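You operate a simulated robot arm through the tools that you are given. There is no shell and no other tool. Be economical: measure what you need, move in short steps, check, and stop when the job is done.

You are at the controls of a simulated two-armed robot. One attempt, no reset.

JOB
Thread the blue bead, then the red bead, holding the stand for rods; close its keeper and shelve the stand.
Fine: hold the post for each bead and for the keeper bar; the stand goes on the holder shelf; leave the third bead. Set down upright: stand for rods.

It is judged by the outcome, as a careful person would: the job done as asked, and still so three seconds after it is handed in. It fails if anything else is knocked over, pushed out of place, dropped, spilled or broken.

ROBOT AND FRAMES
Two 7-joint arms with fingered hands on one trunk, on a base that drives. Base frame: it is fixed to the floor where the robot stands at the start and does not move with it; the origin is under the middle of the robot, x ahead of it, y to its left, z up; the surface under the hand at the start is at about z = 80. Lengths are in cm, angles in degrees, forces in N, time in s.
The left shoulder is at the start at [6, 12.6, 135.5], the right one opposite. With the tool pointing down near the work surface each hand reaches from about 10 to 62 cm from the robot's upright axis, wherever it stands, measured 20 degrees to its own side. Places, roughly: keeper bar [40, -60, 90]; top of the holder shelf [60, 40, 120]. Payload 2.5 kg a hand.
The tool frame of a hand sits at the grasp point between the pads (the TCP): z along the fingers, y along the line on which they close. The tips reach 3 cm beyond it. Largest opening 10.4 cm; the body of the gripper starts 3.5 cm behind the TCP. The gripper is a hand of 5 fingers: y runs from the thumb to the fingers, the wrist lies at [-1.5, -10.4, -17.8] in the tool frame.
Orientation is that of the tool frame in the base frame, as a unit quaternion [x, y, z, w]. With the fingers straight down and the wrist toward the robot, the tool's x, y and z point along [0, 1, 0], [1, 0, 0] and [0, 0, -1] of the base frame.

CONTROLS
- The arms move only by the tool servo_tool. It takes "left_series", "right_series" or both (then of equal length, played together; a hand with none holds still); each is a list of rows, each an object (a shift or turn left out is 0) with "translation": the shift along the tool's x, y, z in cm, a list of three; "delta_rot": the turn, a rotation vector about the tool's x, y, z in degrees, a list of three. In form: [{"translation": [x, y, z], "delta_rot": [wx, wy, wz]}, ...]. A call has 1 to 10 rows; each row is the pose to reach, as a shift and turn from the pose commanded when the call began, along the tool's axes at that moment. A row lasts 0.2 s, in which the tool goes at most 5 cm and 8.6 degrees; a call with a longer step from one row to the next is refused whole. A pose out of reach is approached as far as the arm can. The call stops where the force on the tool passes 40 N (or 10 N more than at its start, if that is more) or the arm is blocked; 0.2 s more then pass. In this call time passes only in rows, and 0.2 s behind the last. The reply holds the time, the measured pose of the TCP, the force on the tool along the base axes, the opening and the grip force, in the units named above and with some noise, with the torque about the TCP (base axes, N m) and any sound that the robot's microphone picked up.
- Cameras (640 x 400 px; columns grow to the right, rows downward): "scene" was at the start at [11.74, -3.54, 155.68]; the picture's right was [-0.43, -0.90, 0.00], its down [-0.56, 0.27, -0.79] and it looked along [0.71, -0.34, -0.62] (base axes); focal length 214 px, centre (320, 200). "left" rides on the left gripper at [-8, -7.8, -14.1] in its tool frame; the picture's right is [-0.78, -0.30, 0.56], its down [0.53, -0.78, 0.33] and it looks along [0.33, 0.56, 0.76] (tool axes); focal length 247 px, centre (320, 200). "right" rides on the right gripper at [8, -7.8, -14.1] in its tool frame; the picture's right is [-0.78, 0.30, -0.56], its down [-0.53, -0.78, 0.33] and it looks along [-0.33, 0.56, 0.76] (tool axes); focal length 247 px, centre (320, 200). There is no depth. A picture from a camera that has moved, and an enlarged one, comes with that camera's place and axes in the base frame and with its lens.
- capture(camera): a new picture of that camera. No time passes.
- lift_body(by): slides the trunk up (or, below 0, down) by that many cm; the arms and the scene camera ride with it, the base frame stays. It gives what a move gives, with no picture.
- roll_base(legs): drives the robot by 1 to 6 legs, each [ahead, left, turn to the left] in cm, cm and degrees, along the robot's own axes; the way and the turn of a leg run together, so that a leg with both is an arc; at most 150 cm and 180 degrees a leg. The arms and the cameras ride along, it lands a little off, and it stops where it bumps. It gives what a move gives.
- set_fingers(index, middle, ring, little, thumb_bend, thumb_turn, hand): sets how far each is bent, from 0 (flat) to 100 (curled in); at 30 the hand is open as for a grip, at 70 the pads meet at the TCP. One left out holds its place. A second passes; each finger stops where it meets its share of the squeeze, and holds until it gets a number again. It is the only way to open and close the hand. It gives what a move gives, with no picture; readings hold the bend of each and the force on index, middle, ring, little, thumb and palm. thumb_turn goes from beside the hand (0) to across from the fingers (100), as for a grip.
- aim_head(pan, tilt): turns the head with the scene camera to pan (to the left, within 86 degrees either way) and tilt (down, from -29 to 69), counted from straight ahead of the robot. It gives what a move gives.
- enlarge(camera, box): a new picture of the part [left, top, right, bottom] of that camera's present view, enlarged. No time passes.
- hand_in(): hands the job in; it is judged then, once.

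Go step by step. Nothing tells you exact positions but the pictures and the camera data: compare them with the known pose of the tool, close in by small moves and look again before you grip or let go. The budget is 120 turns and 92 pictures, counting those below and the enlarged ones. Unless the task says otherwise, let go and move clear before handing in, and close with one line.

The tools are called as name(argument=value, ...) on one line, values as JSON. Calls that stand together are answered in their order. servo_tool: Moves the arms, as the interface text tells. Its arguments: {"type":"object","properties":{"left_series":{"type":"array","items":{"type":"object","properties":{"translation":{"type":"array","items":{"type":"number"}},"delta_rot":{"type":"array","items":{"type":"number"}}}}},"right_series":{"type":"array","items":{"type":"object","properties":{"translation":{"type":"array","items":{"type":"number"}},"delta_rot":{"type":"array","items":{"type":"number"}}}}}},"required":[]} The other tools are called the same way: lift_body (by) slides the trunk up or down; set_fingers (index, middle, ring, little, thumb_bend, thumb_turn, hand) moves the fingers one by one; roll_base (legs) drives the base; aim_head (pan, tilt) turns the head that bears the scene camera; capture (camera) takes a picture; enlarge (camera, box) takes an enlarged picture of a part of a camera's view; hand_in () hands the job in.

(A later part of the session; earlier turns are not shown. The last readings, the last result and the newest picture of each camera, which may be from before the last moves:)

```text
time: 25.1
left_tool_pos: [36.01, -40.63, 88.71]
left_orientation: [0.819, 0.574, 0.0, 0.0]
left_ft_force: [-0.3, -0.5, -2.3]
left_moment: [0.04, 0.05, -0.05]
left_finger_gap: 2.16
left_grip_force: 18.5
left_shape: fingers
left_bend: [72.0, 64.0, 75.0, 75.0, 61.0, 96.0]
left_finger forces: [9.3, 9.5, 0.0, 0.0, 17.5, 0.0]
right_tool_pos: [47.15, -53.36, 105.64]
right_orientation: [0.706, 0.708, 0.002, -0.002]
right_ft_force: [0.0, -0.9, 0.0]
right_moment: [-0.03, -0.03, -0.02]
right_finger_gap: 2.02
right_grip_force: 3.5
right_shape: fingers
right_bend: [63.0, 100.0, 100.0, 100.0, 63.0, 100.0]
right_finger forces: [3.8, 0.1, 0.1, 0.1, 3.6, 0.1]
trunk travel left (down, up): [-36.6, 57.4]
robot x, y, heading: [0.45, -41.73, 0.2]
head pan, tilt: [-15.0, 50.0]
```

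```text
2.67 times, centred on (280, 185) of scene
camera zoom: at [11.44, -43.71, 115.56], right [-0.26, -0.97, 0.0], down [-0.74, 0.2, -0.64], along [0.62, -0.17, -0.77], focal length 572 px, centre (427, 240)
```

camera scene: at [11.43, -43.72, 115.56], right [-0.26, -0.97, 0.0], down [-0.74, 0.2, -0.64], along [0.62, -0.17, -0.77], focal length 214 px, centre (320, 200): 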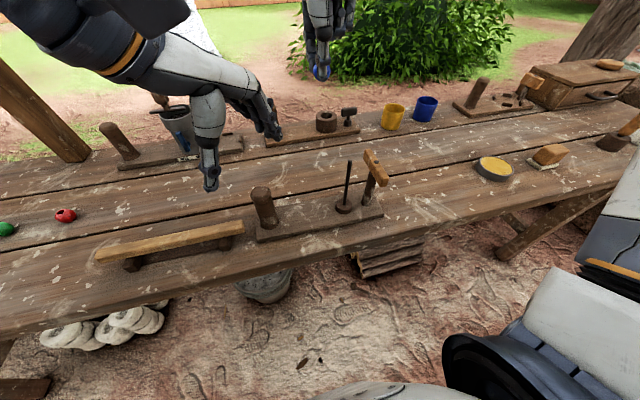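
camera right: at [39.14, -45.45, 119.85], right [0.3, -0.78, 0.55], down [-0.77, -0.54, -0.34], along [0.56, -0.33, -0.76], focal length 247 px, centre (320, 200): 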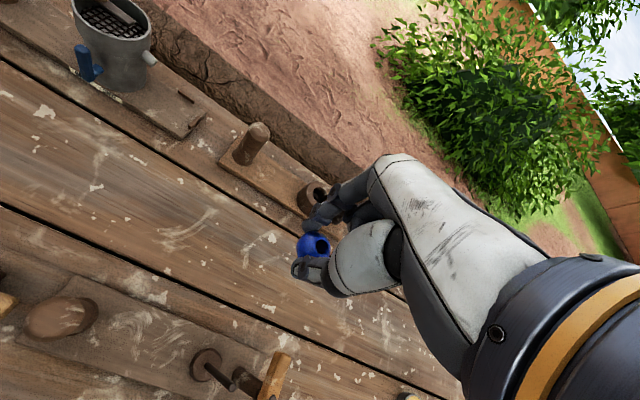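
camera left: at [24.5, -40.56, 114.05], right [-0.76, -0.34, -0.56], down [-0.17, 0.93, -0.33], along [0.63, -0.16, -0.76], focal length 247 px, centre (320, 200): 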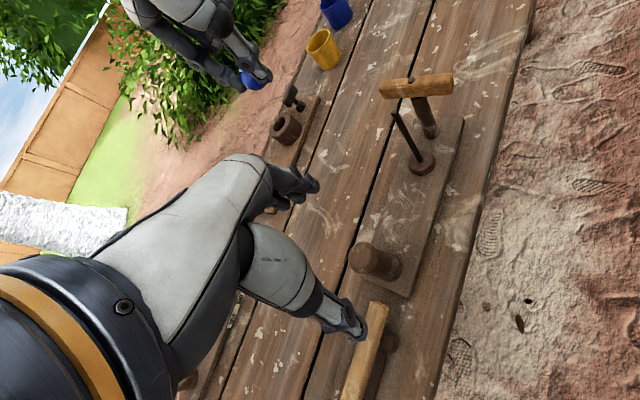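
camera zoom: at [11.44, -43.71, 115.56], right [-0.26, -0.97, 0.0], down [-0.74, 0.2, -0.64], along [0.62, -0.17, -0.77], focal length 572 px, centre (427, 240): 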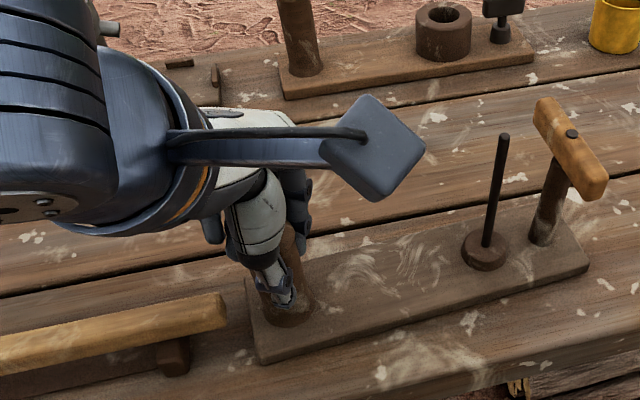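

Left hand holds the post firmly (18 N) and the stand has not moved. Bringing the blue bead above the spindle.

servo_tool(right_series=[{"translation": [-0.7, -3.7, 0]}, {"translation": [-1.3, -7.4, 0]}, {"translation": [-2.0, -11.1, 0]}, {"translation": [-2.0, -11.1, 3]}, {"translation": [-2.0, -11.1, 5.8]}, {"translation": [-2.0, -11.1, 5.8]}])

enlarge(camera="right", box=[240, 160, 400, 320])

enlarge(camera="scene", box=[300, 100, 400, 230])

```text
time: 26.2
left_tool_pos: [36.16, -40.55, 88.68]
left_orientation: [0.818, 0.575, 0.0, 0.0]
left_ft_force: [0.0, -0.6, -1.9]
left_moment: [0.05, 0.1, -0.07]
left_finger_gap: 2.16
left_grip_force: 17.4
left_shape: fingers
left_bend: [73.0, 64.0, 75.0, 75.0, 61.0, 96.0]
left_finger forces: [9.3, 8.7, 0.0, 0.1, 16.3, 0.1]
right_tool_pos: [36.21, -55.39, 96.93]
right_orientation: [0.705, 0.706, -0.048, -0.054]
right_ft_force: [-0.6, 0.7, 1.7]
right_moment: [0.03, 0.04, -0.02]
right_finger_gap: 1.85
right_grip_force: 3.4
right_shape: fingers
right_bend: [64.0, 100.0, 100.0, 100.0, 63.0, 100.0]
right_finger forces: [3.0, 0.0, 0.0, 0.1, 4.1, 0.1]
trunk travel left (down, up): [-36.6, 57.4]
robot x, y, heading: [0.39, -41.89, -0.1]
head pan, tilt: [-15.0, 50.0]
stopped in row 5 (right hand): the arm was blocked; the commanded pose is now the measured one
```

```text
2.50 times, centred on (320, 240) of right
camera zoom: at [30.42, -47.52, 111.98], right [0.38, -0.78, 0.5], down [-0.81, -0.54, -0.22], along [0.44, -0.33, -0.84], focal length 617 px, centre (320, 100)
```

zoom: 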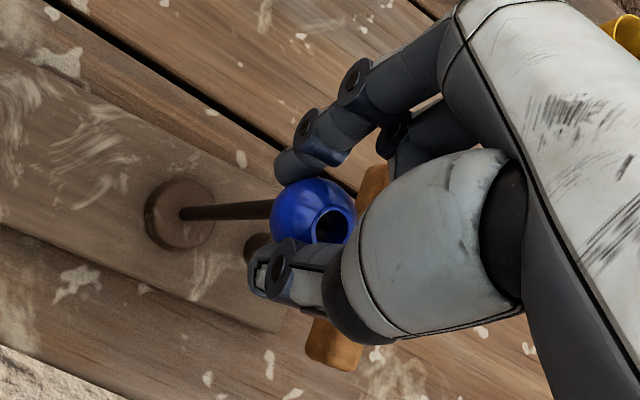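

```text
3.08 times, centred on (350, 165) of scene
camera zoom: at [11.43, -43.71, 115.57], right [-0.26, -0.97, 0.0], down [-0.74, 0.2, -0.64], along [0.62, -0.17, -0.77], focal length 660 px, centre (228, 308)
```

zoom: 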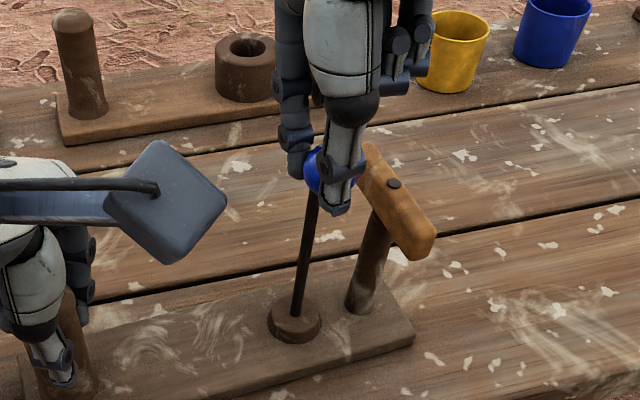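

The hand came down lower and tilted about 8°, with the bead touching the spindle tip. I raise it straight up 6 cm and look at what limited it.

servo_tool(right_series=[{"translation": [0, 0, -3]}, {"translation": [0, 0, -6]}, {"translation": [0, 0, -6]}])

capture(camera="scene")

```text
time: 27.0
left_tool_pos: [36.2, -40.68, 88.49]
left_orientation: [0.819, 0.574, -0.001, -0.001]
left_ft_force: [-0.9, -0.6, -1.0]
left_moment: [0.02, 0.04, -0.05]
left_finger_gap: 2.17
left_grip_force: 18.0
left_shape: fingers
left_bend: [73.0, 64.0, 75.0, 75.0, 61.0, 96.0]
left_finger forces: [9.6, 9.4, 0.2, 0.0, 17.4, 0.0]
right_tool_pos: [37.28, -55.53, 101.3]
right_orientation: [0.702, 0.705, -0.059, -0.075]
right_ft_force: [-0.1, 0.4, -0.1]
right_moment: [0.04, 0.0, 0.0]
right_finger_gap: 1.8
right_grip_force: 3.2
right_shape: fingers
right_bend: [64.0, 100.0, 100.0, 100.0, 64.0, 100.0]
right_finger forces: [2.7, 0.0, 0.0, 0.0, 3.4, 0.0]
trunk travel left (down, up): [-36.6, 57.4]
robot x, y, heading: [0.11, -41.69, 0.1]
head pan, tilt: [-15.0, 50.0]
```

```text
59 pictures are left
camera scene: at [11.44, -43.71, 115.56], right [-0.26, -0.97, 0.0], down [-0.74, 0.2, -0.64], along [0.62, -0.17, -0.77], focal length 214 px, centre (320, 200)
```

scene: 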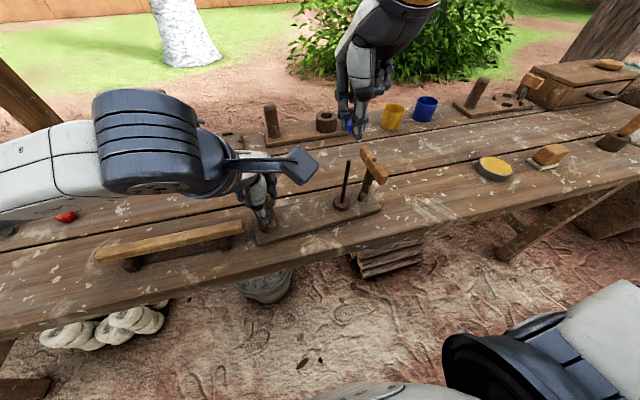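

The arm is too folded this close to the bench. I'll release the post, raise the left hand, and back the base 12 cm so both arms work in their comfortable range.

set_fingers(hand="left", index=42, middle=42, ring=42, little=42, thumb_bend=42)

servo_tool(left_series=[{"translation": [0, 0, -3]}, {"translation": [0, 0, -7]}, {"translation": [0, 0, -11.5]}], right_series=[{"translation": [0, 2, 0]}, {"translation": [0, 5, 0]}, {"translation": [0, 8, 0]}])

```text
time: 28.0
left_tool_pos: [36.05, -40.58, 88.66]
left_orientation: [0.819, 0.574, 0.0, -0.001]
left_ft_force: [-0.4, -0.1, 0.8]
left_moment: [0.02, 0.0, 0.0]
left_finger_gap: 7.25
left_grip_force: 0.1
left_shape: fingers
left_bend: [42.0, 42.0, 42.0, 42.0, 42.0, 97.0]
left_finger forces: [0.0, 0.0, 0.1, 0.0, 0.0, 0.1]
right_tool_pos: [37.19, -55.6, 101.21]
right_orientation: [0.702, 0.705, -0.061, -0.073]
right_ft_force: [0.1, -0.2, -0.7]
right_moment: [0.01, -0.01, 0.04]
right_finger_gap: 1.82
right_grip_force: 3.4
right_shape: fingers
right_bend: [64.0, 100.0, 100.0, 100.0, 64.0, 100.0]
right_finger forces: [2.8, 0.0, 0.0, 0.0, 3.4, 0.0]
trunk travel left (down, up): [-36.6, 57.4]
robot x, y, heading: [-0.08, -42.02, 0.0]
head pan, tilt: [-15.0, 50.0]
```

```text
time: 28.8
left_tool_pos: [36.29, -40.55, 100.12]
left_orientation: [0.819, 0.574, -0.001, -0.001]
left_ft_force: [-0.6, -0.5, -0.4]
left_moment: [-0.01, 0.02, -0.01]
left_finger_gap: 7.22
left_grip_force: 0.1
left_shape: fingers
left_bend: [42.0, 42.0, 42.0, 42.0, 42.0, 97.0]
left_finger forces: [0.0, 0.0, 0.0, 0.1, 0.0, 0.0]
right_tool_pos: [45.05, -55.44, 101.68]
right_orientation: [0.704, 0.707, -0.047, -0.05]
right_ft_force: [0.0, -0.3, 0.5]
right_moment: [0.0, -0.03, -0.02]
right_finger_gap: 1.79
right_grip_force: 3.2
right_shape: fingers
right_bend: [64.0, 100.0, 100.0, 100.0, 64.0, 100.0]
right_finger forces: [2.8, 0.1, 0.0, 0.0, 3.4, 0.1]
trunk travel left (down, up): [-36.6, 57.4]
robot x, y, heading: [0.03, -42.23, 0.2]
head pan, tilt: [-15.0, 50.0]
```

Backing up 12 cm, then leveling the right hand.

roll_base(legs=[[-12, 0, 0]])

servo_tool(right_series=[{"translation": [0, 3.5, 0], "delta_rot": [-4, 0, 0]}, {"translation": [0, 7, 0], "delta_rot": [-7.9, 0, 0]}, {"translation": [0, 7, 0], "delta_rot": [-7.9, 0, 0]}])

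enlarge(camera="right", box=[240, 160, 400, 320])

capture(camera="scene")

```text
time: 30.1
left_tool_pos: [24.42, -40.81, 100.09]
left_orientation: [0.819, 0.574, 0.0, 0.0]
left_ft_force: [-0.3, 0.3, -0.3]
left_moment: [0.02, 0.0, 0.01]
left_finger_gap: 7.22
left_grip_force: 0.1
left_shape: fingers
left_bend: [42.0, 42.0, 42.0, 42.0, 42.0, 97.0]
left_finger forces: [0.0, 0.0, 0.0, 0.1, 0.1, 0.1]
right_tool_pos: [33.09, -55.6, 101.75]
right_orientation: [0.705, 0.706, -0.046, -0.051]
right_ft_force: [-0.4, 1.1, -1.0]
right_moment: [0.0, 0.0, 0.01]
right_finger_gap: 1.79
right_grip_force: 3.5
right_shape: fingers
right_bend: [64.0, 100.0, 100.0, 100.0, 64.0, 100.0]
right_finger forces: [2.7, 0.0, 0.0, 0.0, 3.4, 0.0]
trunk travel left (down, up): [-36.6, 57.4]
robot x, y, heading: [-11.98, -42.07, 0.0]
head pan, tilt: [-15.0, 50.0]
```

```text
time: 30.9
left_tool_pos: [24.39, -40.77, 100.1]
left_orientation: [0.819, 0.574, 0.0, -0.001]
left_ft_force: [0.0, 0.1, 0.2]
left_moment: [-0.02, -0.04, 0.0]
left_finger_gap: 7.28
left_grip_force: 0.1
left_shape: fingers
left_bend: [42.0, 42.0, 42.0, 42.0, 42.0, 97.0]
left_finger forces: [0.1, 0.0, 0.1, 0.0, 0.1, 0.0]
right_tool_pos: [40.18, -55.5, 100.73]
right_orientation: [0.706, 0.708, 0.002, -0.003]
right_ft_force: [0.6, 0.1, 0.1]
right_moment: [0.02, 0.0, 0.01]
right_finger_gap: 1.81
right_grip_force: 3.2
right_shape: fingers
right_bend: [64.0, 100.0, 100.0, 100.0, 64.0, 100.0]
right_finger forces: [2.7, 0.1, 0.1, 0.0, 3.3, 0.0]
trunk travel left (down, up): [-36.6, 57.4]
robot x, y, heading: [-11.57, -42.0, -0.1]
head pan, tilt: [-15.0, 50.0]
```

```text
2.50 times, centred on (320, 240) of right
camera zoom: at [32.19, -47.58, 114.92], right [0.3, -0.78, 0.55], down [-0.78, -0.53, -0.34], along [0.56, -0.33, -0.76], focal length 617 px, centre (320, 100)
```

zoom: 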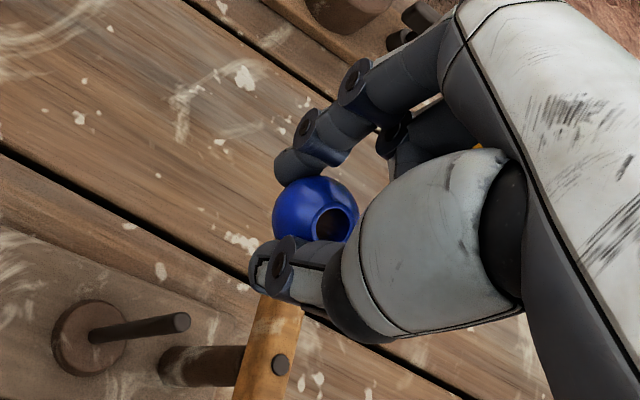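

```text
57 pictures are left
camera scene: at [-0.42, -43.75, 115.56], right [-0.26, -0.97, 0.0], down [-0.74, 0.2, -0.64], along [0.62, -0.17, -0.77], focal length 214 px, centre (320, 200)
```

scene: 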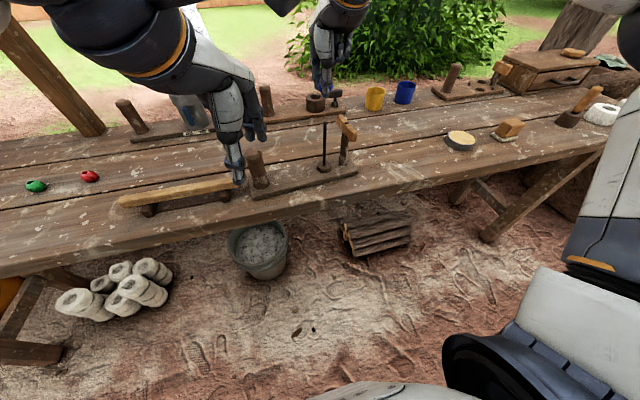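

The bead has rolled in the pinch: its hole leans toward the thumb by perhaps 25–30°. I check it from the head camera to get the tilt right.

enlarge(camera="scene", box=[300, 70, 348, 100])

enlarge(camera="right", box=[290, 220, 350, 280])

```text
13.33 times, centred on (324, 85) of scene
camera zoom: at [-0.42, -43.75, 115.56], right [-0.26, -0.97, 0.0], down [-0.74, 0.2, -0.64], along [0.62, -0.17, -0.77], focal length 2860 px, centre (267, 1733)
```

zoom: 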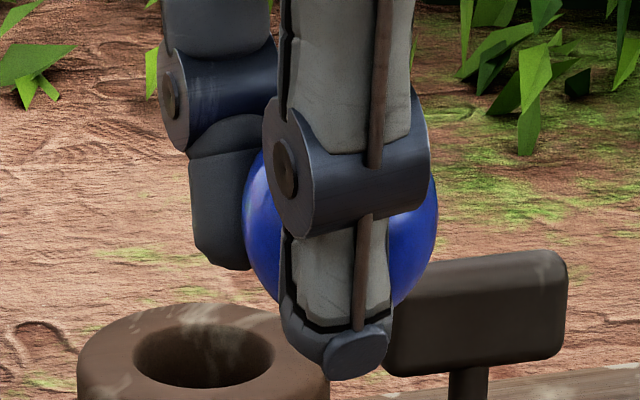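

```text
6.67 times, centred on (320, 250) of right
camera zoom: at [32.19, -47.58, 114.92], right [0.3, -0.78, 0.55], down [-0.78, -0.53, -0.34], along [0.56, -0.33, -0.76], focal length 1646 px, centre (320, -133)
```

zoom: 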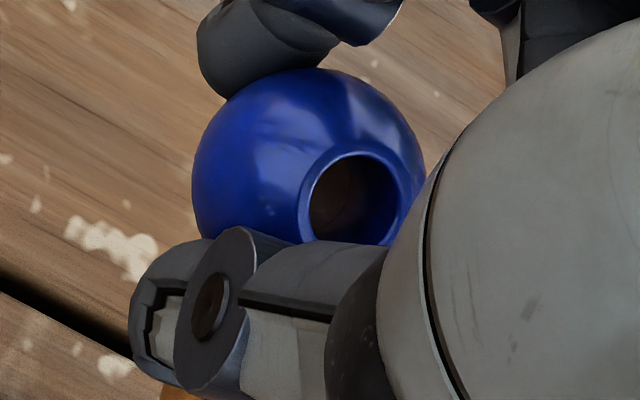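

The hole axis leans about 21° toward the thumb. I'll tilt the right hand 15° to bring it nearly upright, and meanwhile bring the left hand back over and down onto the post.

servo_tool(left_series=[{"translation": [1.4, 3.6, 0]}, {"translation": [2.7, 7.2, 0]}, {"translation": [4.1, 10.85, 0]}, {"translation": [4.1, 10.85, 4]}, {"translation": [4.1, 10.85, 8]}, {"translation": [4.1, 10.85, 11.5]}, {"translation": [4.1, 10.85, 11.5]}], right_series=[{"translation": [0, 0, 0], "delta_rot": [5, 0, 0]}, {"translation": [0, 0, 0], "delta_rot": [10, 0, 0]}, {"translation": [0, 0, 0], "delta_rot": [15, 0, 0]}, {"translation": [0, 0, 0], "delta_rot": [15, 0, 0]}, {"translation": [0, 0, 0], "delta_rot": [15, 0, 0]}, {"translation": [0, 0, 0], "delta_rot": [15, 0, 0]}, {"translation": [0, 0, 0], "delta_rot": [15, 0, 0]}])

enlarge(camera="left", box=[220, 180, 460, 380])

enlarge(camera="scene", box=[220, 60, 380, 210])

```text
time: 32.5
left_tool_pos: [36.11, -40.57, 88.54]
left_orientation: [0.82, 0.573, 0.0, 0.0]
left_ft_force: [-0.2, -0.4, -0.5]
left_moment: [-0.04, 0.01, 0.05]
left_finger_gap: 7.26
left_grip_force: 0.0
left_shape: fingers
left_bend: [42.0, 42.0, 42.0, 42.0, 42.0, 97.0]
left_finger forces: [0.0, 0.0, 0.1, 0.1, 0.0, 0.0]
right_tool_pos: [38.39, -56.6, 99.49]
right_orientation: [0.702, 0.7, -0.089, -0.096]
right_ft_force: [0.2, -0.1, -0.8]
right_moment: [0.03, -0.01, 0.03]
right_finger_gap: 1.76
right_grip_force: 3.0
right_shape: fingers
right_bend: [64.0, 100.0, 100.0, 100.0, 64.0, 100.0]
right_finger forces: [2.7, 0.0, 0.1, 0.1, 3.2, 0.0]
right hand out of reach, approached as far as the arm can: row 2, 3, 4, 5, 6, 7
trunk travel left (down, up): [-36.6, 57.4]
robot x, y, heading: [-11.84, -42.03, -0.4]
head pan, tilt: [-15.0, 50.0]
```

```text
2.00 times, centred on (340, 280) of left
camera zoom: at [26.14, -45.45, 102.68], right [-0.55, -0.63, -0.56], down [-0.55, 0.77, -0.33], along [0.64, 0.12, -0.76], focal length 494 px, centre (280, 40)
```

zoom: 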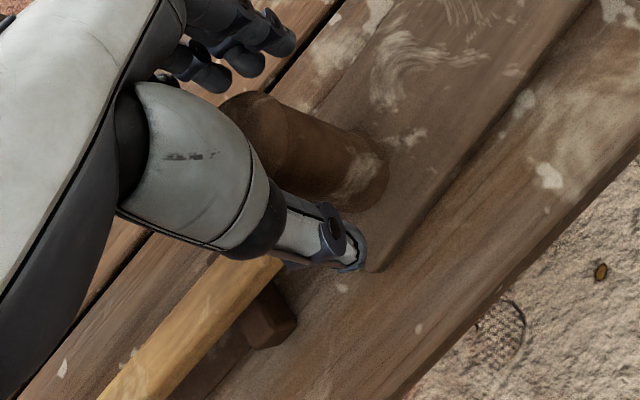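

```text
2.67 times, centred on (300, 135) of scene
camera zoom: at [-0.42, -43.75, 115.56], right [-0.26, -0.97, 0.0], down [-0.74, 0.2, -0.64], along [0.62, -0.17, -0.77], focal length 572 px, centre (373, 373)
```

zoom: 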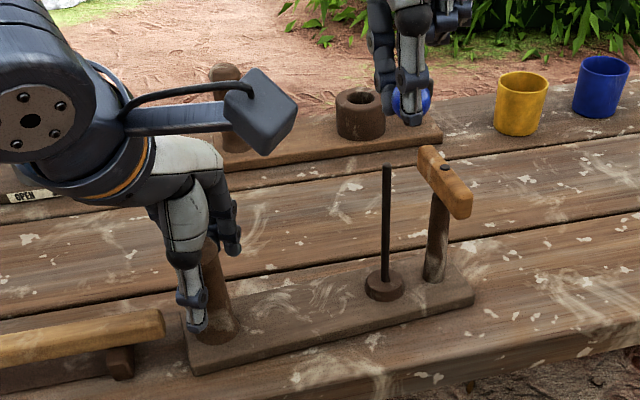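

The right wrist is at its limit with this tilt; the trunk is a bit low. I'll raise the trunk 8 cm (left hand is open, it rises straight off the post), then redo the left descent.

lift_body(by=8)

servo_tool(left_series=[{"translation": [0, 0, 4]}, {"translation": [0, 0, 8]}, {"translation": [0, 0, 8]}])

```text
time: 33.6
left_tool_pos: [36.28, -40.51, 96.55]
left_orientation: [0.819, 0.573, -0.001, -0.001]
left_ft_force: [0.3, -0.6, 0.4]
left_moment: [0.01, 0.03, -0.02]
left_finger_gap: 7.27
left_grip_force: 0.0
left_shape: fingers
left_bend: [42.0, 42.0, 42.0, 42.0, 42.0, 97.0]
left_finger forces: [0.0, 0.1, 0.0, 0.0, 0.0, 0.1]
right_tool_pos: [38.54, -56.62, 107.49]
right_orientation: [0.702, 0.7, -0.089, -0.096]
right_ft_force: [0.0, 0.1, -0.2]
right_moment: [0.01, 0.0, -0.03]
right_finger_gap: 1.77
right_grip_force: 2.9
right_shape: fingers
right_bend: [64.0, 100.0, 100.0, 100.0, 64.0, 100.0]
right_finger forces: [2.7, 0.0, 0.0, 0.0, 3.2, 0.0]
trunk travel left (down, up): [-44.6, 49.4]
robot x, y, heading: [-11.46, -41.62, 0.0]
head pan, tilt: [-15.0, 50.0]
```

```text
time: 34.4
left_tool_pos: [36.15, -40.63, 88.75]
left_orientation: [0.819, 0.573, -0.001, -0.001]
left_ft_force: [0.6, 0.0, -0.4]
left_moment: [0.01, -0.02, 0.01]
left_finger_gap: 7.26
left_grip_force: 0.0
left_shape: fingers
left_bend: [42.0, 42.0, 42.0, 42.0, 42.0, 97.0]
left_finger forces: [0.1, 0.0, 0.0, 0.1, 0.0, 0.0]
right_tool_pos: [38.49, -56.55, 107.43]
right_orientation: [0.702, 0.7, -0.087, -0.096]
right_ft_force: [0.7, 0.0, 0.0]
right_moment: [0.02, 0.0, 0.03]
right_finger_gap: 1.75
right_grip_force: 2.8
right_shape: fingers
right_bend: [64.0, 100.0, 100.0, 100.0, 64.0, 100.0]
right_finger forces: [2.7, 0.1, 0.1, 0.1, 3.2, 0.0]
trunk travel left (down, up): [-44.6, 49.4]
robot x, y, heading: [-11.54, -41.65, -0.2]
head pan, tilt: [-15.0, 50.0]
```

Grip the post again, then test a small downward move of the right hand.

set_fingers(hand="left", index=75, middle=75, ring=75, little=75, thumb_bend=75)

servo_tool(right_series=[{"translation": [0, 0.52, 1.93]}, {"translation": [0, 1.04, 3.86]}, {"translation": [0, 1.04, 3.86]}])

enlarge(camera="right", box=[240, 160, 400, 320])

```text
time: 35.4
left_tool_pos: [36.06, -40.68, 88.68]
left_orientation: [0.819, 0.573, 0.0, -0.002]
left_ft_force: [0.3, 0.2, -0.7]
left_moment: [0.08, 0.04, -0.02]
left_finger_gap: 1.9
left_grip_force: 18.8
left_shape: fingers
left_bend: [73.0, 64.0, 75.0, 75.0, 62.0, 96.0]
left_finger forces: [8.6, 10.7, 0.0, 0.0, 17.4, 0.0]
right_tool_pos: [38.52, -56.64, 107.43]
right_orientation: [0.701, 0.701, -0.088, -0.095]
right_ft_force: [-0.7, 0.3, 0.5]
right_moment: [-0.03, -0.01, 0.02]
right_finger_gap: 1.78
right_grip_force: 3.1
right_shape: fingers
right_bend: [64.0, 100.0, 100.0, 100.0, 64.0, 100.0]
right_finger forces: [2.8, 0.0, 0.1, 0.1, 3.2, 0.0]
trunk travel left (down, up): [-44.6, 49.4]
robot x, y, heading: [-11.65, -41.89, -0.3]
head pan, tilt: [-15.0, 50.0]
```

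```text
time: 36.2
left_tool_pos: [36.27, -40.76, 88.68]
left_orientation: [0.82, 0.573, 0.0, -0.001]
left_ft_force: [-0.8, 0.4, -2.0]
left_moment: [0.03, 0.03, -0.04]
left_finger_gap: 1.9
left_grip_force: 18.7
left_shape: fingers
left_bend: [73.0, 64.0, 75.0, 75.0, 62.0, 96.0]
left_finger forces: [8.6, 10.8, 0.0, 0.1, 17.4, 0.0]
right_tool_pos: [38.56, -56.51, 103.41]
right_orientation: [0.702, 0.7, -0.089, -0.096]
right_ft_force: [1.2, -0.1, -0.4]
right_moment: [-0.04, -0.02, 0.01]
right_finger_gap: 1.78
right_grip_force: 3.1
right_shape: fingers
right_bend: [64.0, 100.0, 100.0, 100.0, 64.0, 100.0]
right_finger forces: [2.7, 0.0, 0.1, 0.0, 3.2, 0.0]
trunk travel left (down, up): [-44.6, 49.4]
robot x, y, heading: [-11.77, -42.05, -0.1]
head pan, tilt: [-15.0, 50.0]
```

```text
2.50 times, centred on (320, 240) of right
camera zoom: at [34.54, -48.59, 119.16], right [0.43, -0.78, 0.45], down [-0.84, -0.53, -0.13], along [0.34, -0.33, -0.88], focal length 617 px, centre (320, 100)
```

zoom: 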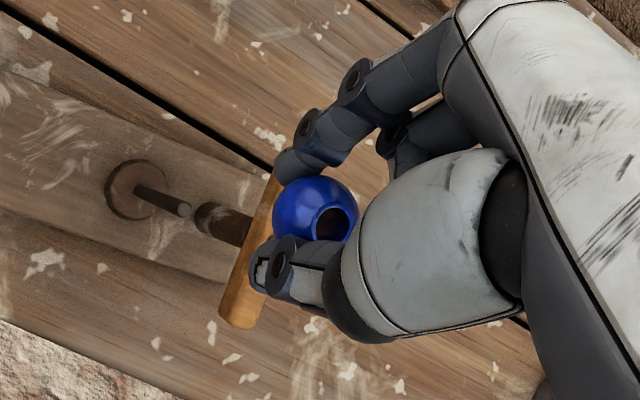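

Right hand now moves freely. Wrist view places the spindle tip 1.3 cm back and 1.7 cm left of the bead's hole; I'll move there, staying about 2 cm above the tip.

servo_tool(right_series=[{"translation": [1.73, -0.5, 1]}, {"translation": [1.73, 0, 3]}, {"translation": [1.73, 0, 4.6]}, {"translation": [1.73, 0, 4.6]}])

enlarge(camera="right", box=[260, 200, 360, 300])

enlarge(camera="scene", box=[296, 90, 360, 130])

```text
time: 37.2
left_tool_pos: [36.25, -40.61, 88.65]
left_orientation: [0.819, 0.574, -0.001, -0.001]
left_ft_force: [0.7, -0.4, -1.9]
left_moment: [0.07, 0.08, -0.03]
left_finger_gap: 1.87
left_grip_force: 18.2
left_shape: fingers
left_bend: [73.0, 64.0, 75.0, 75.0, 62.0, 95.0]
left_finger forces: [8.8, 10.6, 0.1, 0.1, 17.2, 0.0]
right_tool_pos: [37.17, -54.87, 99.07]
right_orientation: [0.702, 0.7, -0.088, -0.096]
right_ft_force: [-0.1, -0.9, 0.0]
right_moment: [-0.02, -0.01, 0.02]
right_finger_gap: 1.76
right_grip_force: 2.7
right_shape: fingers
right_bend: [64.0, 100.0, 100.0, 100.0, 64.0, 100.0]
right_finger forces: [2.7, 0.0, 0.1, 0.1, 3.2, 0.0]
trunk travel left (down, up): [-44.6, 49.4]
robot x, y, heading: [-11.54, -42.04, 0.0]
head pan, tilt: [-15.0, 50.0]
```

```text
4.00 times, centred on (310, 250) of right
camera zoom: at [33.26, -46.99, 114.82], right [0.43, -0.78, 0.45], down [-0.84, -0.53, -0.13], along [0.34, -0.33, -0.88], focal length 988 px, centre (360, 0)
```

zoom: 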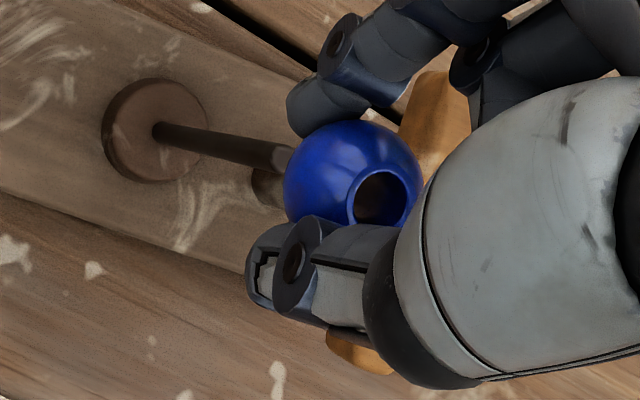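

```text
10.00 times, centred on (328, 110) of scene
camera zoom: at [-0.41, -43.75, 123.56], right [-0.26, -0.97, 0.0], down [-0.74, 0.2, -0.64], along [0.62, -0.17, -0.77], focal length 2145 px, centre (240, 1100)
```

zoom: 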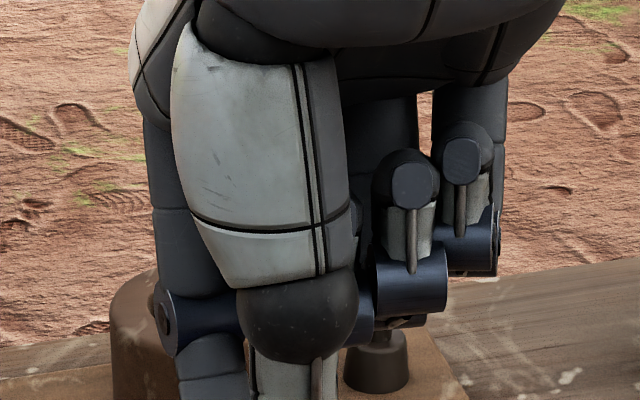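

Wrist view shows the spindle running nearly into the bead's axis. I check the other direction from the head camera.

enlarge(camera="scene", box=[300, 110, 364, 190])

```text
5.00 times, centred on (332, 150) of scene
camera zoom: at [-0.41, -43.75, 123.56], right [-0.26, -0.97, 0.0], down [-0.74, 0.2, -0.64], along [0.62, -0.17, -0.77], focal length 1072 px, centre (260, 450)
```

zoom: 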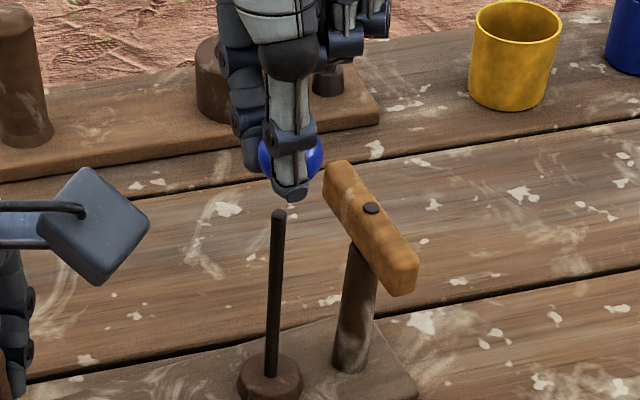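

The spindle now seems to lean a few degrees in the wrist view; the left grip may have tipped the stand. I check the board.

enlarge(camera="scene", box=[230, 120, 390, 220])

capture(camera="right")

```text
4.00 times, centred on (310, 170) of scene
camera zoom: at [-0.41, -43.75, 123.56], right [-0.26, -0.97, 0.0], down [-0.74, 0.2, -0.64], along [0.62, -0.17, -0.77], focal length 858 px, centre (360, 320)
```

zoom: 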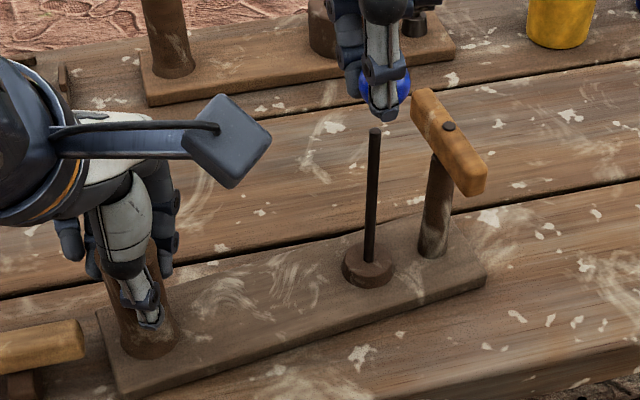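

```text
47 pictures are left
camera right: at [33.26, -46.99, 114.82], right [0.43, -0.78, 0.45], down [-0.84, -0.53, -0.13], along [0.34, -0.33, -0.88], focal length 247 px, centre (320, 200)
```

right: 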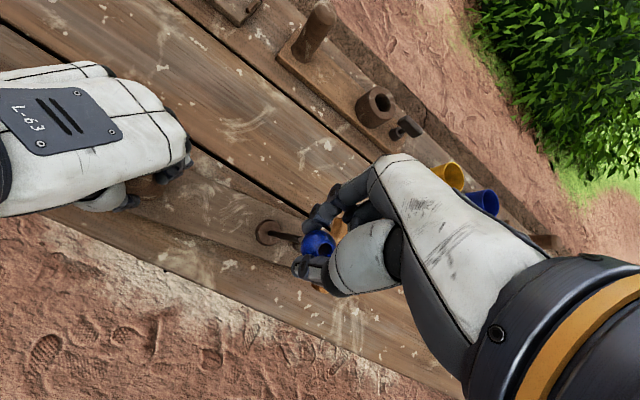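

The stand has been turned and tipped about 4° toward the left thumb by the grip. I'll level it by rotating the left hand 4° back, then re-measure.

servo_tool(left_series=[{"translation": [0, 0, 0], "delta_rot": [2, 0, 0]}, {"translation": [0, 0, 0], "delta_rot": [4, 0, 0]}, {"translation": [0, 0, 0], "delta_rot": [4, 0, 0]}])

enlarge(camera="right", box=[240, 190, 360, 290])

enlarge(camera="scene", box=[230, 120, 390, 220])

```text
time: 38.0
left_tool_pos: [36.09, -40.62, 88.64]
left_orientation: [0.818, 0.574, -0.021, -0.029]
left_ft_force: [0.1, -0.1, -1.9]
left_moment: [0.03, 0.04, -0.05]
left_finger_gap: 1.89
left_grip_force: 17.9
left_shape: fingers
left_bend: [73.0, 64.0, 75.0, 75.0, 62.0, 95.0]
left_finger forces: [9.4, 10.2, 0.0, 0.1, 17.1, 0.0]
right_tool_pos: [37.3, -54.96, 99.03]
right_orientation: [0.702, 0.7, -0.088, -0.097]
right_ft_force: [-0.3, 1.2, -0.4]
right_moment: [0.0, 0.02, -0.02]
right_finger_gap: 1.74
right_grip_force: 3.1
right_shape: fingers
right_bend: [64.0, 100.0, 100.0, 100.0, 64.0, 100.0]
right_finger forces: [2.7, 0.0, 0.0, 0.0, 3.1, 0.0]
trunk travel left (down, up): [-44.6, 49.4]
robot x, y, heading: [-11.75, -42.35, -0.2]
head pan, tilt: [-15.0, 50.0]
```

```text
4.00 times, centred on (300, 240) of right
camera zoom: at [33.27, -47.0, 114.81], right [0.43, -0.78, 0.45], down [-0.84, -0.53, -0.13], along [0.34, -0.33, -0.88], focal length 988 px, centre (400, 40)
```

zoom: 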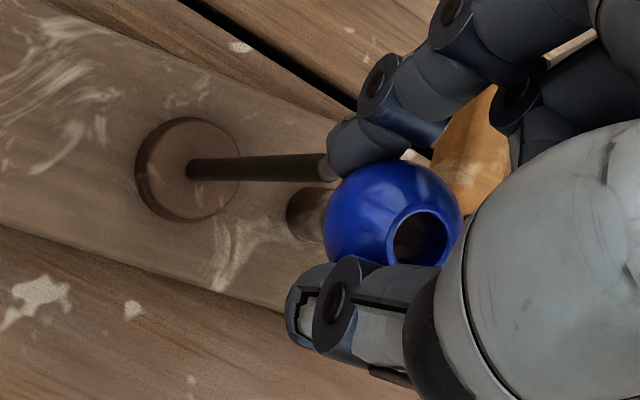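

```text
4.00 times, centred on (310, 170) of scene
camera zoom: at [-0.41, -43.75, 123.56], right [-0.26, -0.97, 0.0], down [-0.74, 0.2, -0.64], along [0.62, -0.17, -0.77], focal length 858 px, centre (360, 320)
```

zoom: 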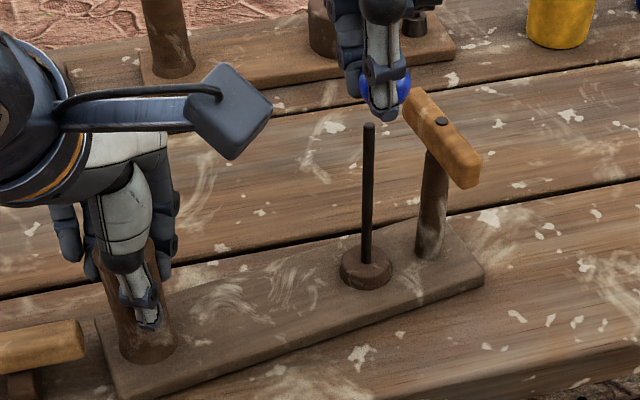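

Spindle is vertical again at about (37.9,-54.6); bead hole at (36.8,-55.3). Shifting the bead by (+1.07,+0.66).

servo_tool(right_series=[{"translation": [0.66, 1.03, -0.28]}, {"translation": [0.66, 1.03, -0.28]}])

enlarge(camera="right", box=[240, 190, 360, 290])

enlarge(camera="scene", box=[290, 110, 370, 190])

```text
time: 38.6
left_tool_pos: [36.17, -40.56, 88.7]
left_orientation: [0.819, 0.573, -0.021, -0.029]
left_ft_force: [-0.4, 0.7, -1.7]
left_moment: [0.01, 0.06, -0.04]
left_finger_gap: 1.87
left_grip_force: 18.7
left_shape: fingers
left_bend: [73.0, 64.0, 75.0, 75.0, 62.0, 95.0]
left_finger forces: [9.2, 10.3, 0.0, 0.0, 16.9, 0.1]
right_tool_pos: [38.32, -54.22, 99.04]
right_orientation: [0.703, 0.7, -0.088, -0.095]
right_ft_force: [1.0, -0.5, 0.2]
right_moment: [0.01, 0.0, 0.03]
right_finger_gap: 1.72
right_grip_force: 2.4
right_shape: fingers
right_bend: [64.0, 100.0, 100.0, 100.0, 64.0, 100.0]
right_finger forces: [2.7, 0.0, 0.0, 0.0, 3.2, 0.1]
trunk travel left (down, up): [-44.6, 49.4]
robot x, y, heading: [-11.84, -41.72, -0.0]
head pan, tilt: [-15.0, 50.0]
```

```text
4.00 times, centred on (300, 240) of right
camera zoom: at [34.39, -46.31, 114.72], right [0.43, -0.78, 0.45], down [-0.84, -0.53, -0.13], along [0.34, -0.33, -0.88], focal length 988 px, centre (400, 40)
```

zoom: 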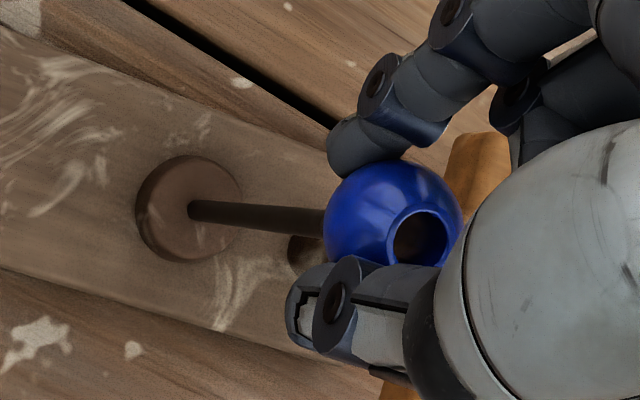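

```text
5.00 times, centred on (330, 150) of scene
camera zoom: at [-0.42, -43.75, 123.56], right [-0.26, -0.97, 0.0], down [-0.74, 0.2, -0.64], along [0.62, -0.17, -0.77], focal length 1072 px, centre (270, 450)
```

zoom: 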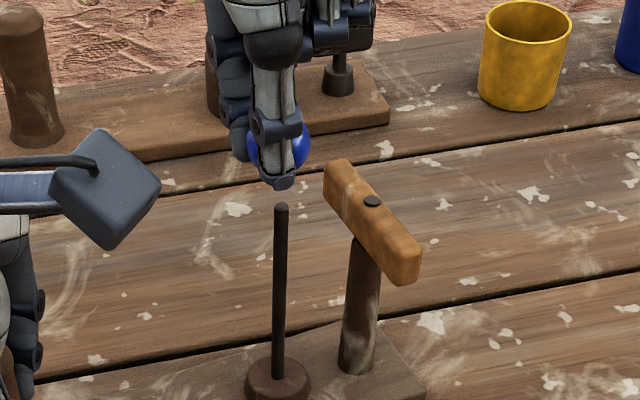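

Both views agree to within about 1.5 mm. Tiny correction and descend 1.8 cm to just above the tip.

servo_tool(right_series=[{"translation": [-0.12, 0.27, 0.85]}, {"translation": [-0.12, 0.53, 1.72]}, {"translation": [-0.12, 0.53, 1.72]}])

enlarge(camera="right", box=[240, 190, 360, 290])

enlarge(camera="scene", box=[300, 120, 360, 170])

```text
time: 39.4
left_tool_pos: [36.15, -40.58, 88.77]
left_orientation: [0.818, 0.573, -0.02, -0.029]
left_ft_force: [0.3, -0.2, -1.4]
left_moment: [0.01, 0.07, -0.04]
left_finger_gap: 1.88
left_grip_force: 18.3
left_shape: fingers
left_bend: [73.0, 64.0, 75.0, 75.0, 62.0, 95.0]
left_finger forces: [9.3, 10.1, 0.1, 0.1, 17.1, 0.0]
right_tool_pos: [38.42, -54.32, 97.06]
right_orientation: [0.702, 0.7, -0.088, -0.096]
right_ft_force: [-0.1, -0.6, -0.4]
right_moment: [0.01, 0.01, 0.0]
right_finger_gap: 1.75
right_grip_force: 3.1
right_shape: fingers
right_bend: [64.0, 100.0, 100.0, 100.0, 64.0, 100.0]
right_finger forces: [2.7, 0.0, 0.0, 0.1, 3.2, 0.1]
trunk travel left (down, up): [-44.6, 49.4]
robot x, y, heading: [-11.83, -41.98, -0.1]
head pan, tilt: [-15.0, 50.0]
```

```text
4.00 times, centred on (300, 240) of right
camera zoom: at [34.41, -46.35, 112.93], right [0.43, -0.78, 0.45], down [-0.84, -0.53, -0.13], along [0.34, -0.33, -0.88], focal length 988 px, centre (400, 40)
```

zoom: 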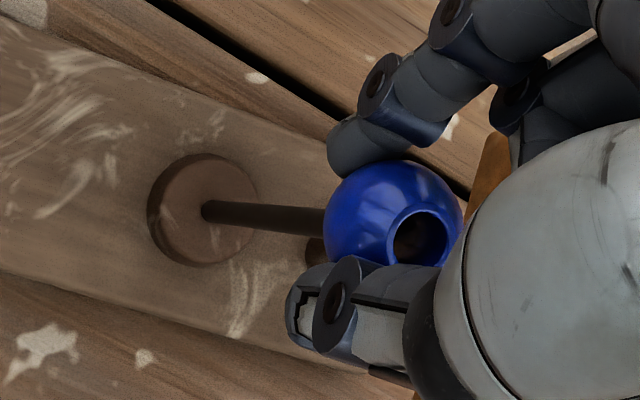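

```text
8.00 times, centred on (330, 145) of scene
camera zoom: at [-0.41, -43.75, 123.56], right [-0.26, -0.97, 0.0], down [-0.74, 0.2, -0.64], along [0.62, -0.17, -0.77], focal length 1716 px, centre (240, 640)
```

zoom: 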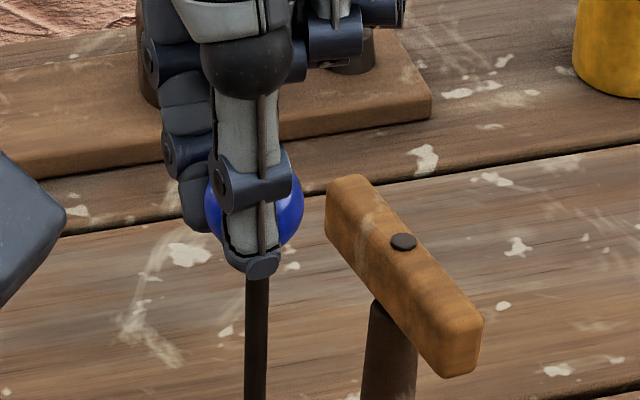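

Alignment within about 1 mm. Small correction and lower 1.5 cm so the spindle enters the hole, watching the force.

servo_tool(right_series=[{"translation": [-0.1, 0.19, 0.47]}, {"translation": [-0.1, 0.32, 0.95]}, {"translation": [-0.1, 0.45, 1.43]}, {"translation": [-0.1, 0.45, 1.43]}])

enlarge(camera="right", box=[280, 210, 350, 280])

```text
time: 40.4
left_tool_pos: [36.23, -40.64, 88.54]
left_orientation: [0.819, 0.573, -0.02, -0.029]
left_ft_force: [0.0, -0.6, -1.0]
left_moment: [0.04, 0.01, -0.01]
left_finger_gap: 1.89
left_grip_force: 18.1
left_shape: fingers
left_bend: [73.0, 64.0, 75.0, 75.0, 62.0, 95.0]
left_finger forces: [9.4, 10.1, 0.1, 0.0, 17.0, 0.0]
right_tool_pos: [38.44, -54.37, 95.64]
right_orientation: [0.701, 0.701, -0.089, -0.097]
right_ft_force: [-0.2, 0.0, -0.5]
right_moment: [0.02, 0.02, 0.0]
right_finger_gap: 1.76
right_grip_force: 2.8
right_shape: fingers
right_bend: [64.0, 100.0, 100.0, 100.0, 64.0, 100.0]
right_finger forces: [2.5, 0.0, 0.0, 0.0, 3.2, 0.0]
trunk travel left (down, up): [-44.6, 49.4]
robot x, y, heading: [-11.97, -41.91, 0.1]
head pan, tilt: [-15.0, 50.0]
```

```text
5.71 times, centred on (315, 245) of right
camera zoom: at [34.47, -46.42, 111.44], right [0.43, -0.78, 0.45], down [-0.84, -0.53, -0.13], along [0.34, -0.33, -0.88], focal length 1411 px, centre (349, -57)
```

zoom: 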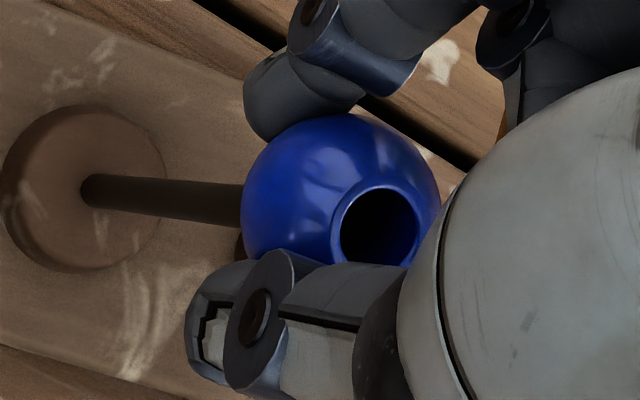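

No resistance so far. Lowering another 1.2 cm.

servo_tool(right_series=[{"translation": [0, 0.1, 0.39]}, {"translation": [0, 0.21, 0.77]}, {"translation": [0, 0.31, 1.16]}, {"translation": [0, 0.31, 1.16]}])

enlarge(camera="right", box=[280, 210, 350, 280])

enlarge(camera="scene", box=[300, 120, 360, 170])

```text
time: 41.4
left_tool_pos: [36.24, -40.58, 88.7]
left_orientation: [0.819, 0.573, -0.022, -0.029]
left_ft_force: [0.6, 0.1, -1.5]
left_moment: [0.04, 0.06, -0.06]
left_finger_gap: 1.87
left_grip_force: 17.9
left_shape: fingers
left_bend: [73.0, 64.0, 75.0, 75.0, 62.0, 95.0]
left_finger forces: [9.1, 10.2, 0.1, 0.1, 16.8, 0.0]
right_tool_pos: [38.42, -54.31, 94.44]
right_orientation: [0.703, 0.699, -0.088, -0.097]
right_ft_force: [-0.3, -0.6, -0.4]
right_moment: [0.03, 0.02, 0.02]
right_finger_gap: 1.72
right_grip_force: 2.8
right_shape: fingers
right_bend: [64.0, 100.0, 100.0, 100.0, 64.0, 100.0]
right_finger forces: [2.4, 0.0, 0.0, 0.0, 3.1, 0.1]
trunk travel left (down, up): [-44.6, 49.4]
robot x, y, heading: [-11.88, -41.85, 0.0]
head pan, tilt: [-15.0, 50.0]
```

```text
5.71 times, centred on (315, 245) of right
camera zoom: at [34.52, -46.41, 110.27], right [0.43, -0.78, 0.45], down [-0.84, -0.53, -0.13], along [0.34, -0.33, -0.88], focal length 1411 px, centre (349, -57)
```

zoom: 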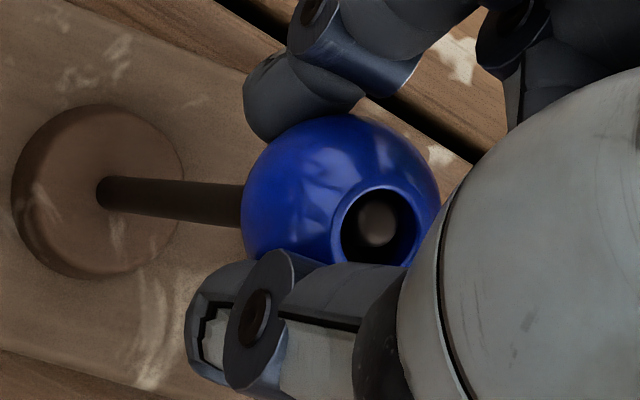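

```text
8.00 times, centred on (330, 145) of scene
camera zoom: at [-0.42, -43.75, 123.56], right [-0.26, -0.97, 0.0], down [-0.74, 0.2, -0.64], along [0.62, -0.17, -0.77], focal length 1716 px, centre (240, 640)
```

zoom: 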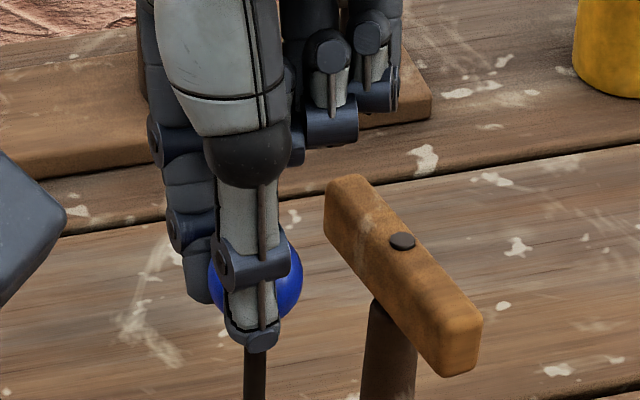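

The spindle tip is visible inside the bead's hole. One more centimetre, then release.

servo_tool(right_series=[{"translation": [0, 0.13, 0.48]}, {"translation": [0, 0.26, 0.97]}, {"translation": [0, 0.26, 0.97]}])

set_fingers(hand="right", index=50, thumb_bend=50)

capture(camera="right")

enlarge(camera="scene", box=[290, 120, 370, 200])

```text
time: 42.2
left_tool_pos: [36.15, -40.58, 88.65]
left_orientation: [0.819, 0.572, -0.02, -0.029]
left_ft_force: [0.4, 0.7, -0.6]
left_moment: [0.03, 0.05, -0.02]
left_finger_gap: 1.88
left_grip_force: 17.6
left_shape: fingers
left_bend: [73.0, 64.0, 75.0, 75.0, 62.0, 95.0]
left_finger forces: [9.2, 10.1, 0.0, 0.0, 16.9, 0.0]
right_tool_pos: [38.53, -54.28, 93.49]
right_orientation: [0.701, 0.7, -0.089, -0.096]
right_ft_force: [0.7, -0.2, -0.6]
right_moment: [0.0, -0.02, -0.03]
right_finger_gap: 1.7
right_grip_force: 2.9
right_shape: fingers
right_bend: [64.0, 100.0, 100.0, 100.0, 64.0, 100.0]
right_finger forces: [2.5, 0.0, 0.1, 0.1, 3.1, 0.0]
trunk travel left (down, up): [-44.6, 49.4]
robot x, y, heading: [-12.02, -41.94, -0.0]
head pan, tilt: [-15.0, 50.0]
```

```text
time: 43.2
left_tool_pos: [36.25, -40.67, 88.6]
left_orientation: [0.818, 0.574, -0.02, -0.03]
left_ft_force: [0.6, -0.2, -0.8]
left_moment: [0.02, 0.02, -0.02]
left_finger_gap: 1.87
left_grip_force: 18.2
left_shape: fingers
left_bend: [73.0, 64.0, 75.0, 75.0, 62.0, 95.0]
left_finger forces: [9.2, 10.2, 0.0, 0.0, 17.0, 0.0]
right_tool_pos: [38.52, -54.22, 93.43]
right_orientation: [0.701, 0.701, -0.089, -0.095]
right_ft_force: [0.8, 1.6, 0.6]
right_moment: [0.06, 0.0, -0.01]
right_finger_gap: 5.14
right_grip_force: 0.0
right_shape: fingers
right_bend: [50.0, 100.0, 100.0, 100.0, 50.0, 98.0]
right_finger forces: [0.0, 0.0, 0.1, 0.0, 0.0, 0.0]
trunk travel left (down, up): [-44.6, 49.4]
robot x, y, heading: [-12.15, -41.91, 0.1]
head pan, tilt: [-15.0, 50.0]
```

```text
37 pictures are left
camera right: at [34.53, -46.38, 109.24], right [0.43, -0.78, 0.45], down [-0.84, -0.53, -0.13], along [0.34, -0.33, -0.88], focal length 247 px, centre (320, 200)
```

right: 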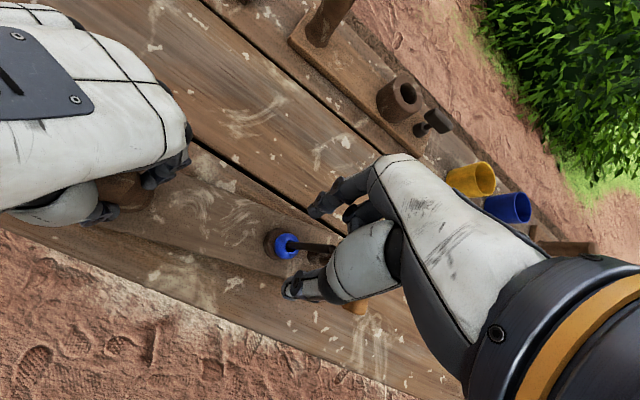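

```text
5.00 times, centred on (330, 160) of scene
camera zoom: at [-0.41, -43.75, 123.56], right [-0.26, -0.97, 0.0], down [-0.74, 0.2, -0.64], along [0.62, -0.17, -0.77], focal length 1072 px, centre (270, 400)
```

zoom: 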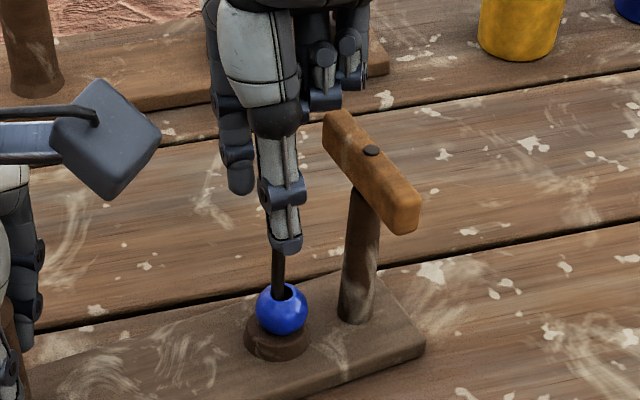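

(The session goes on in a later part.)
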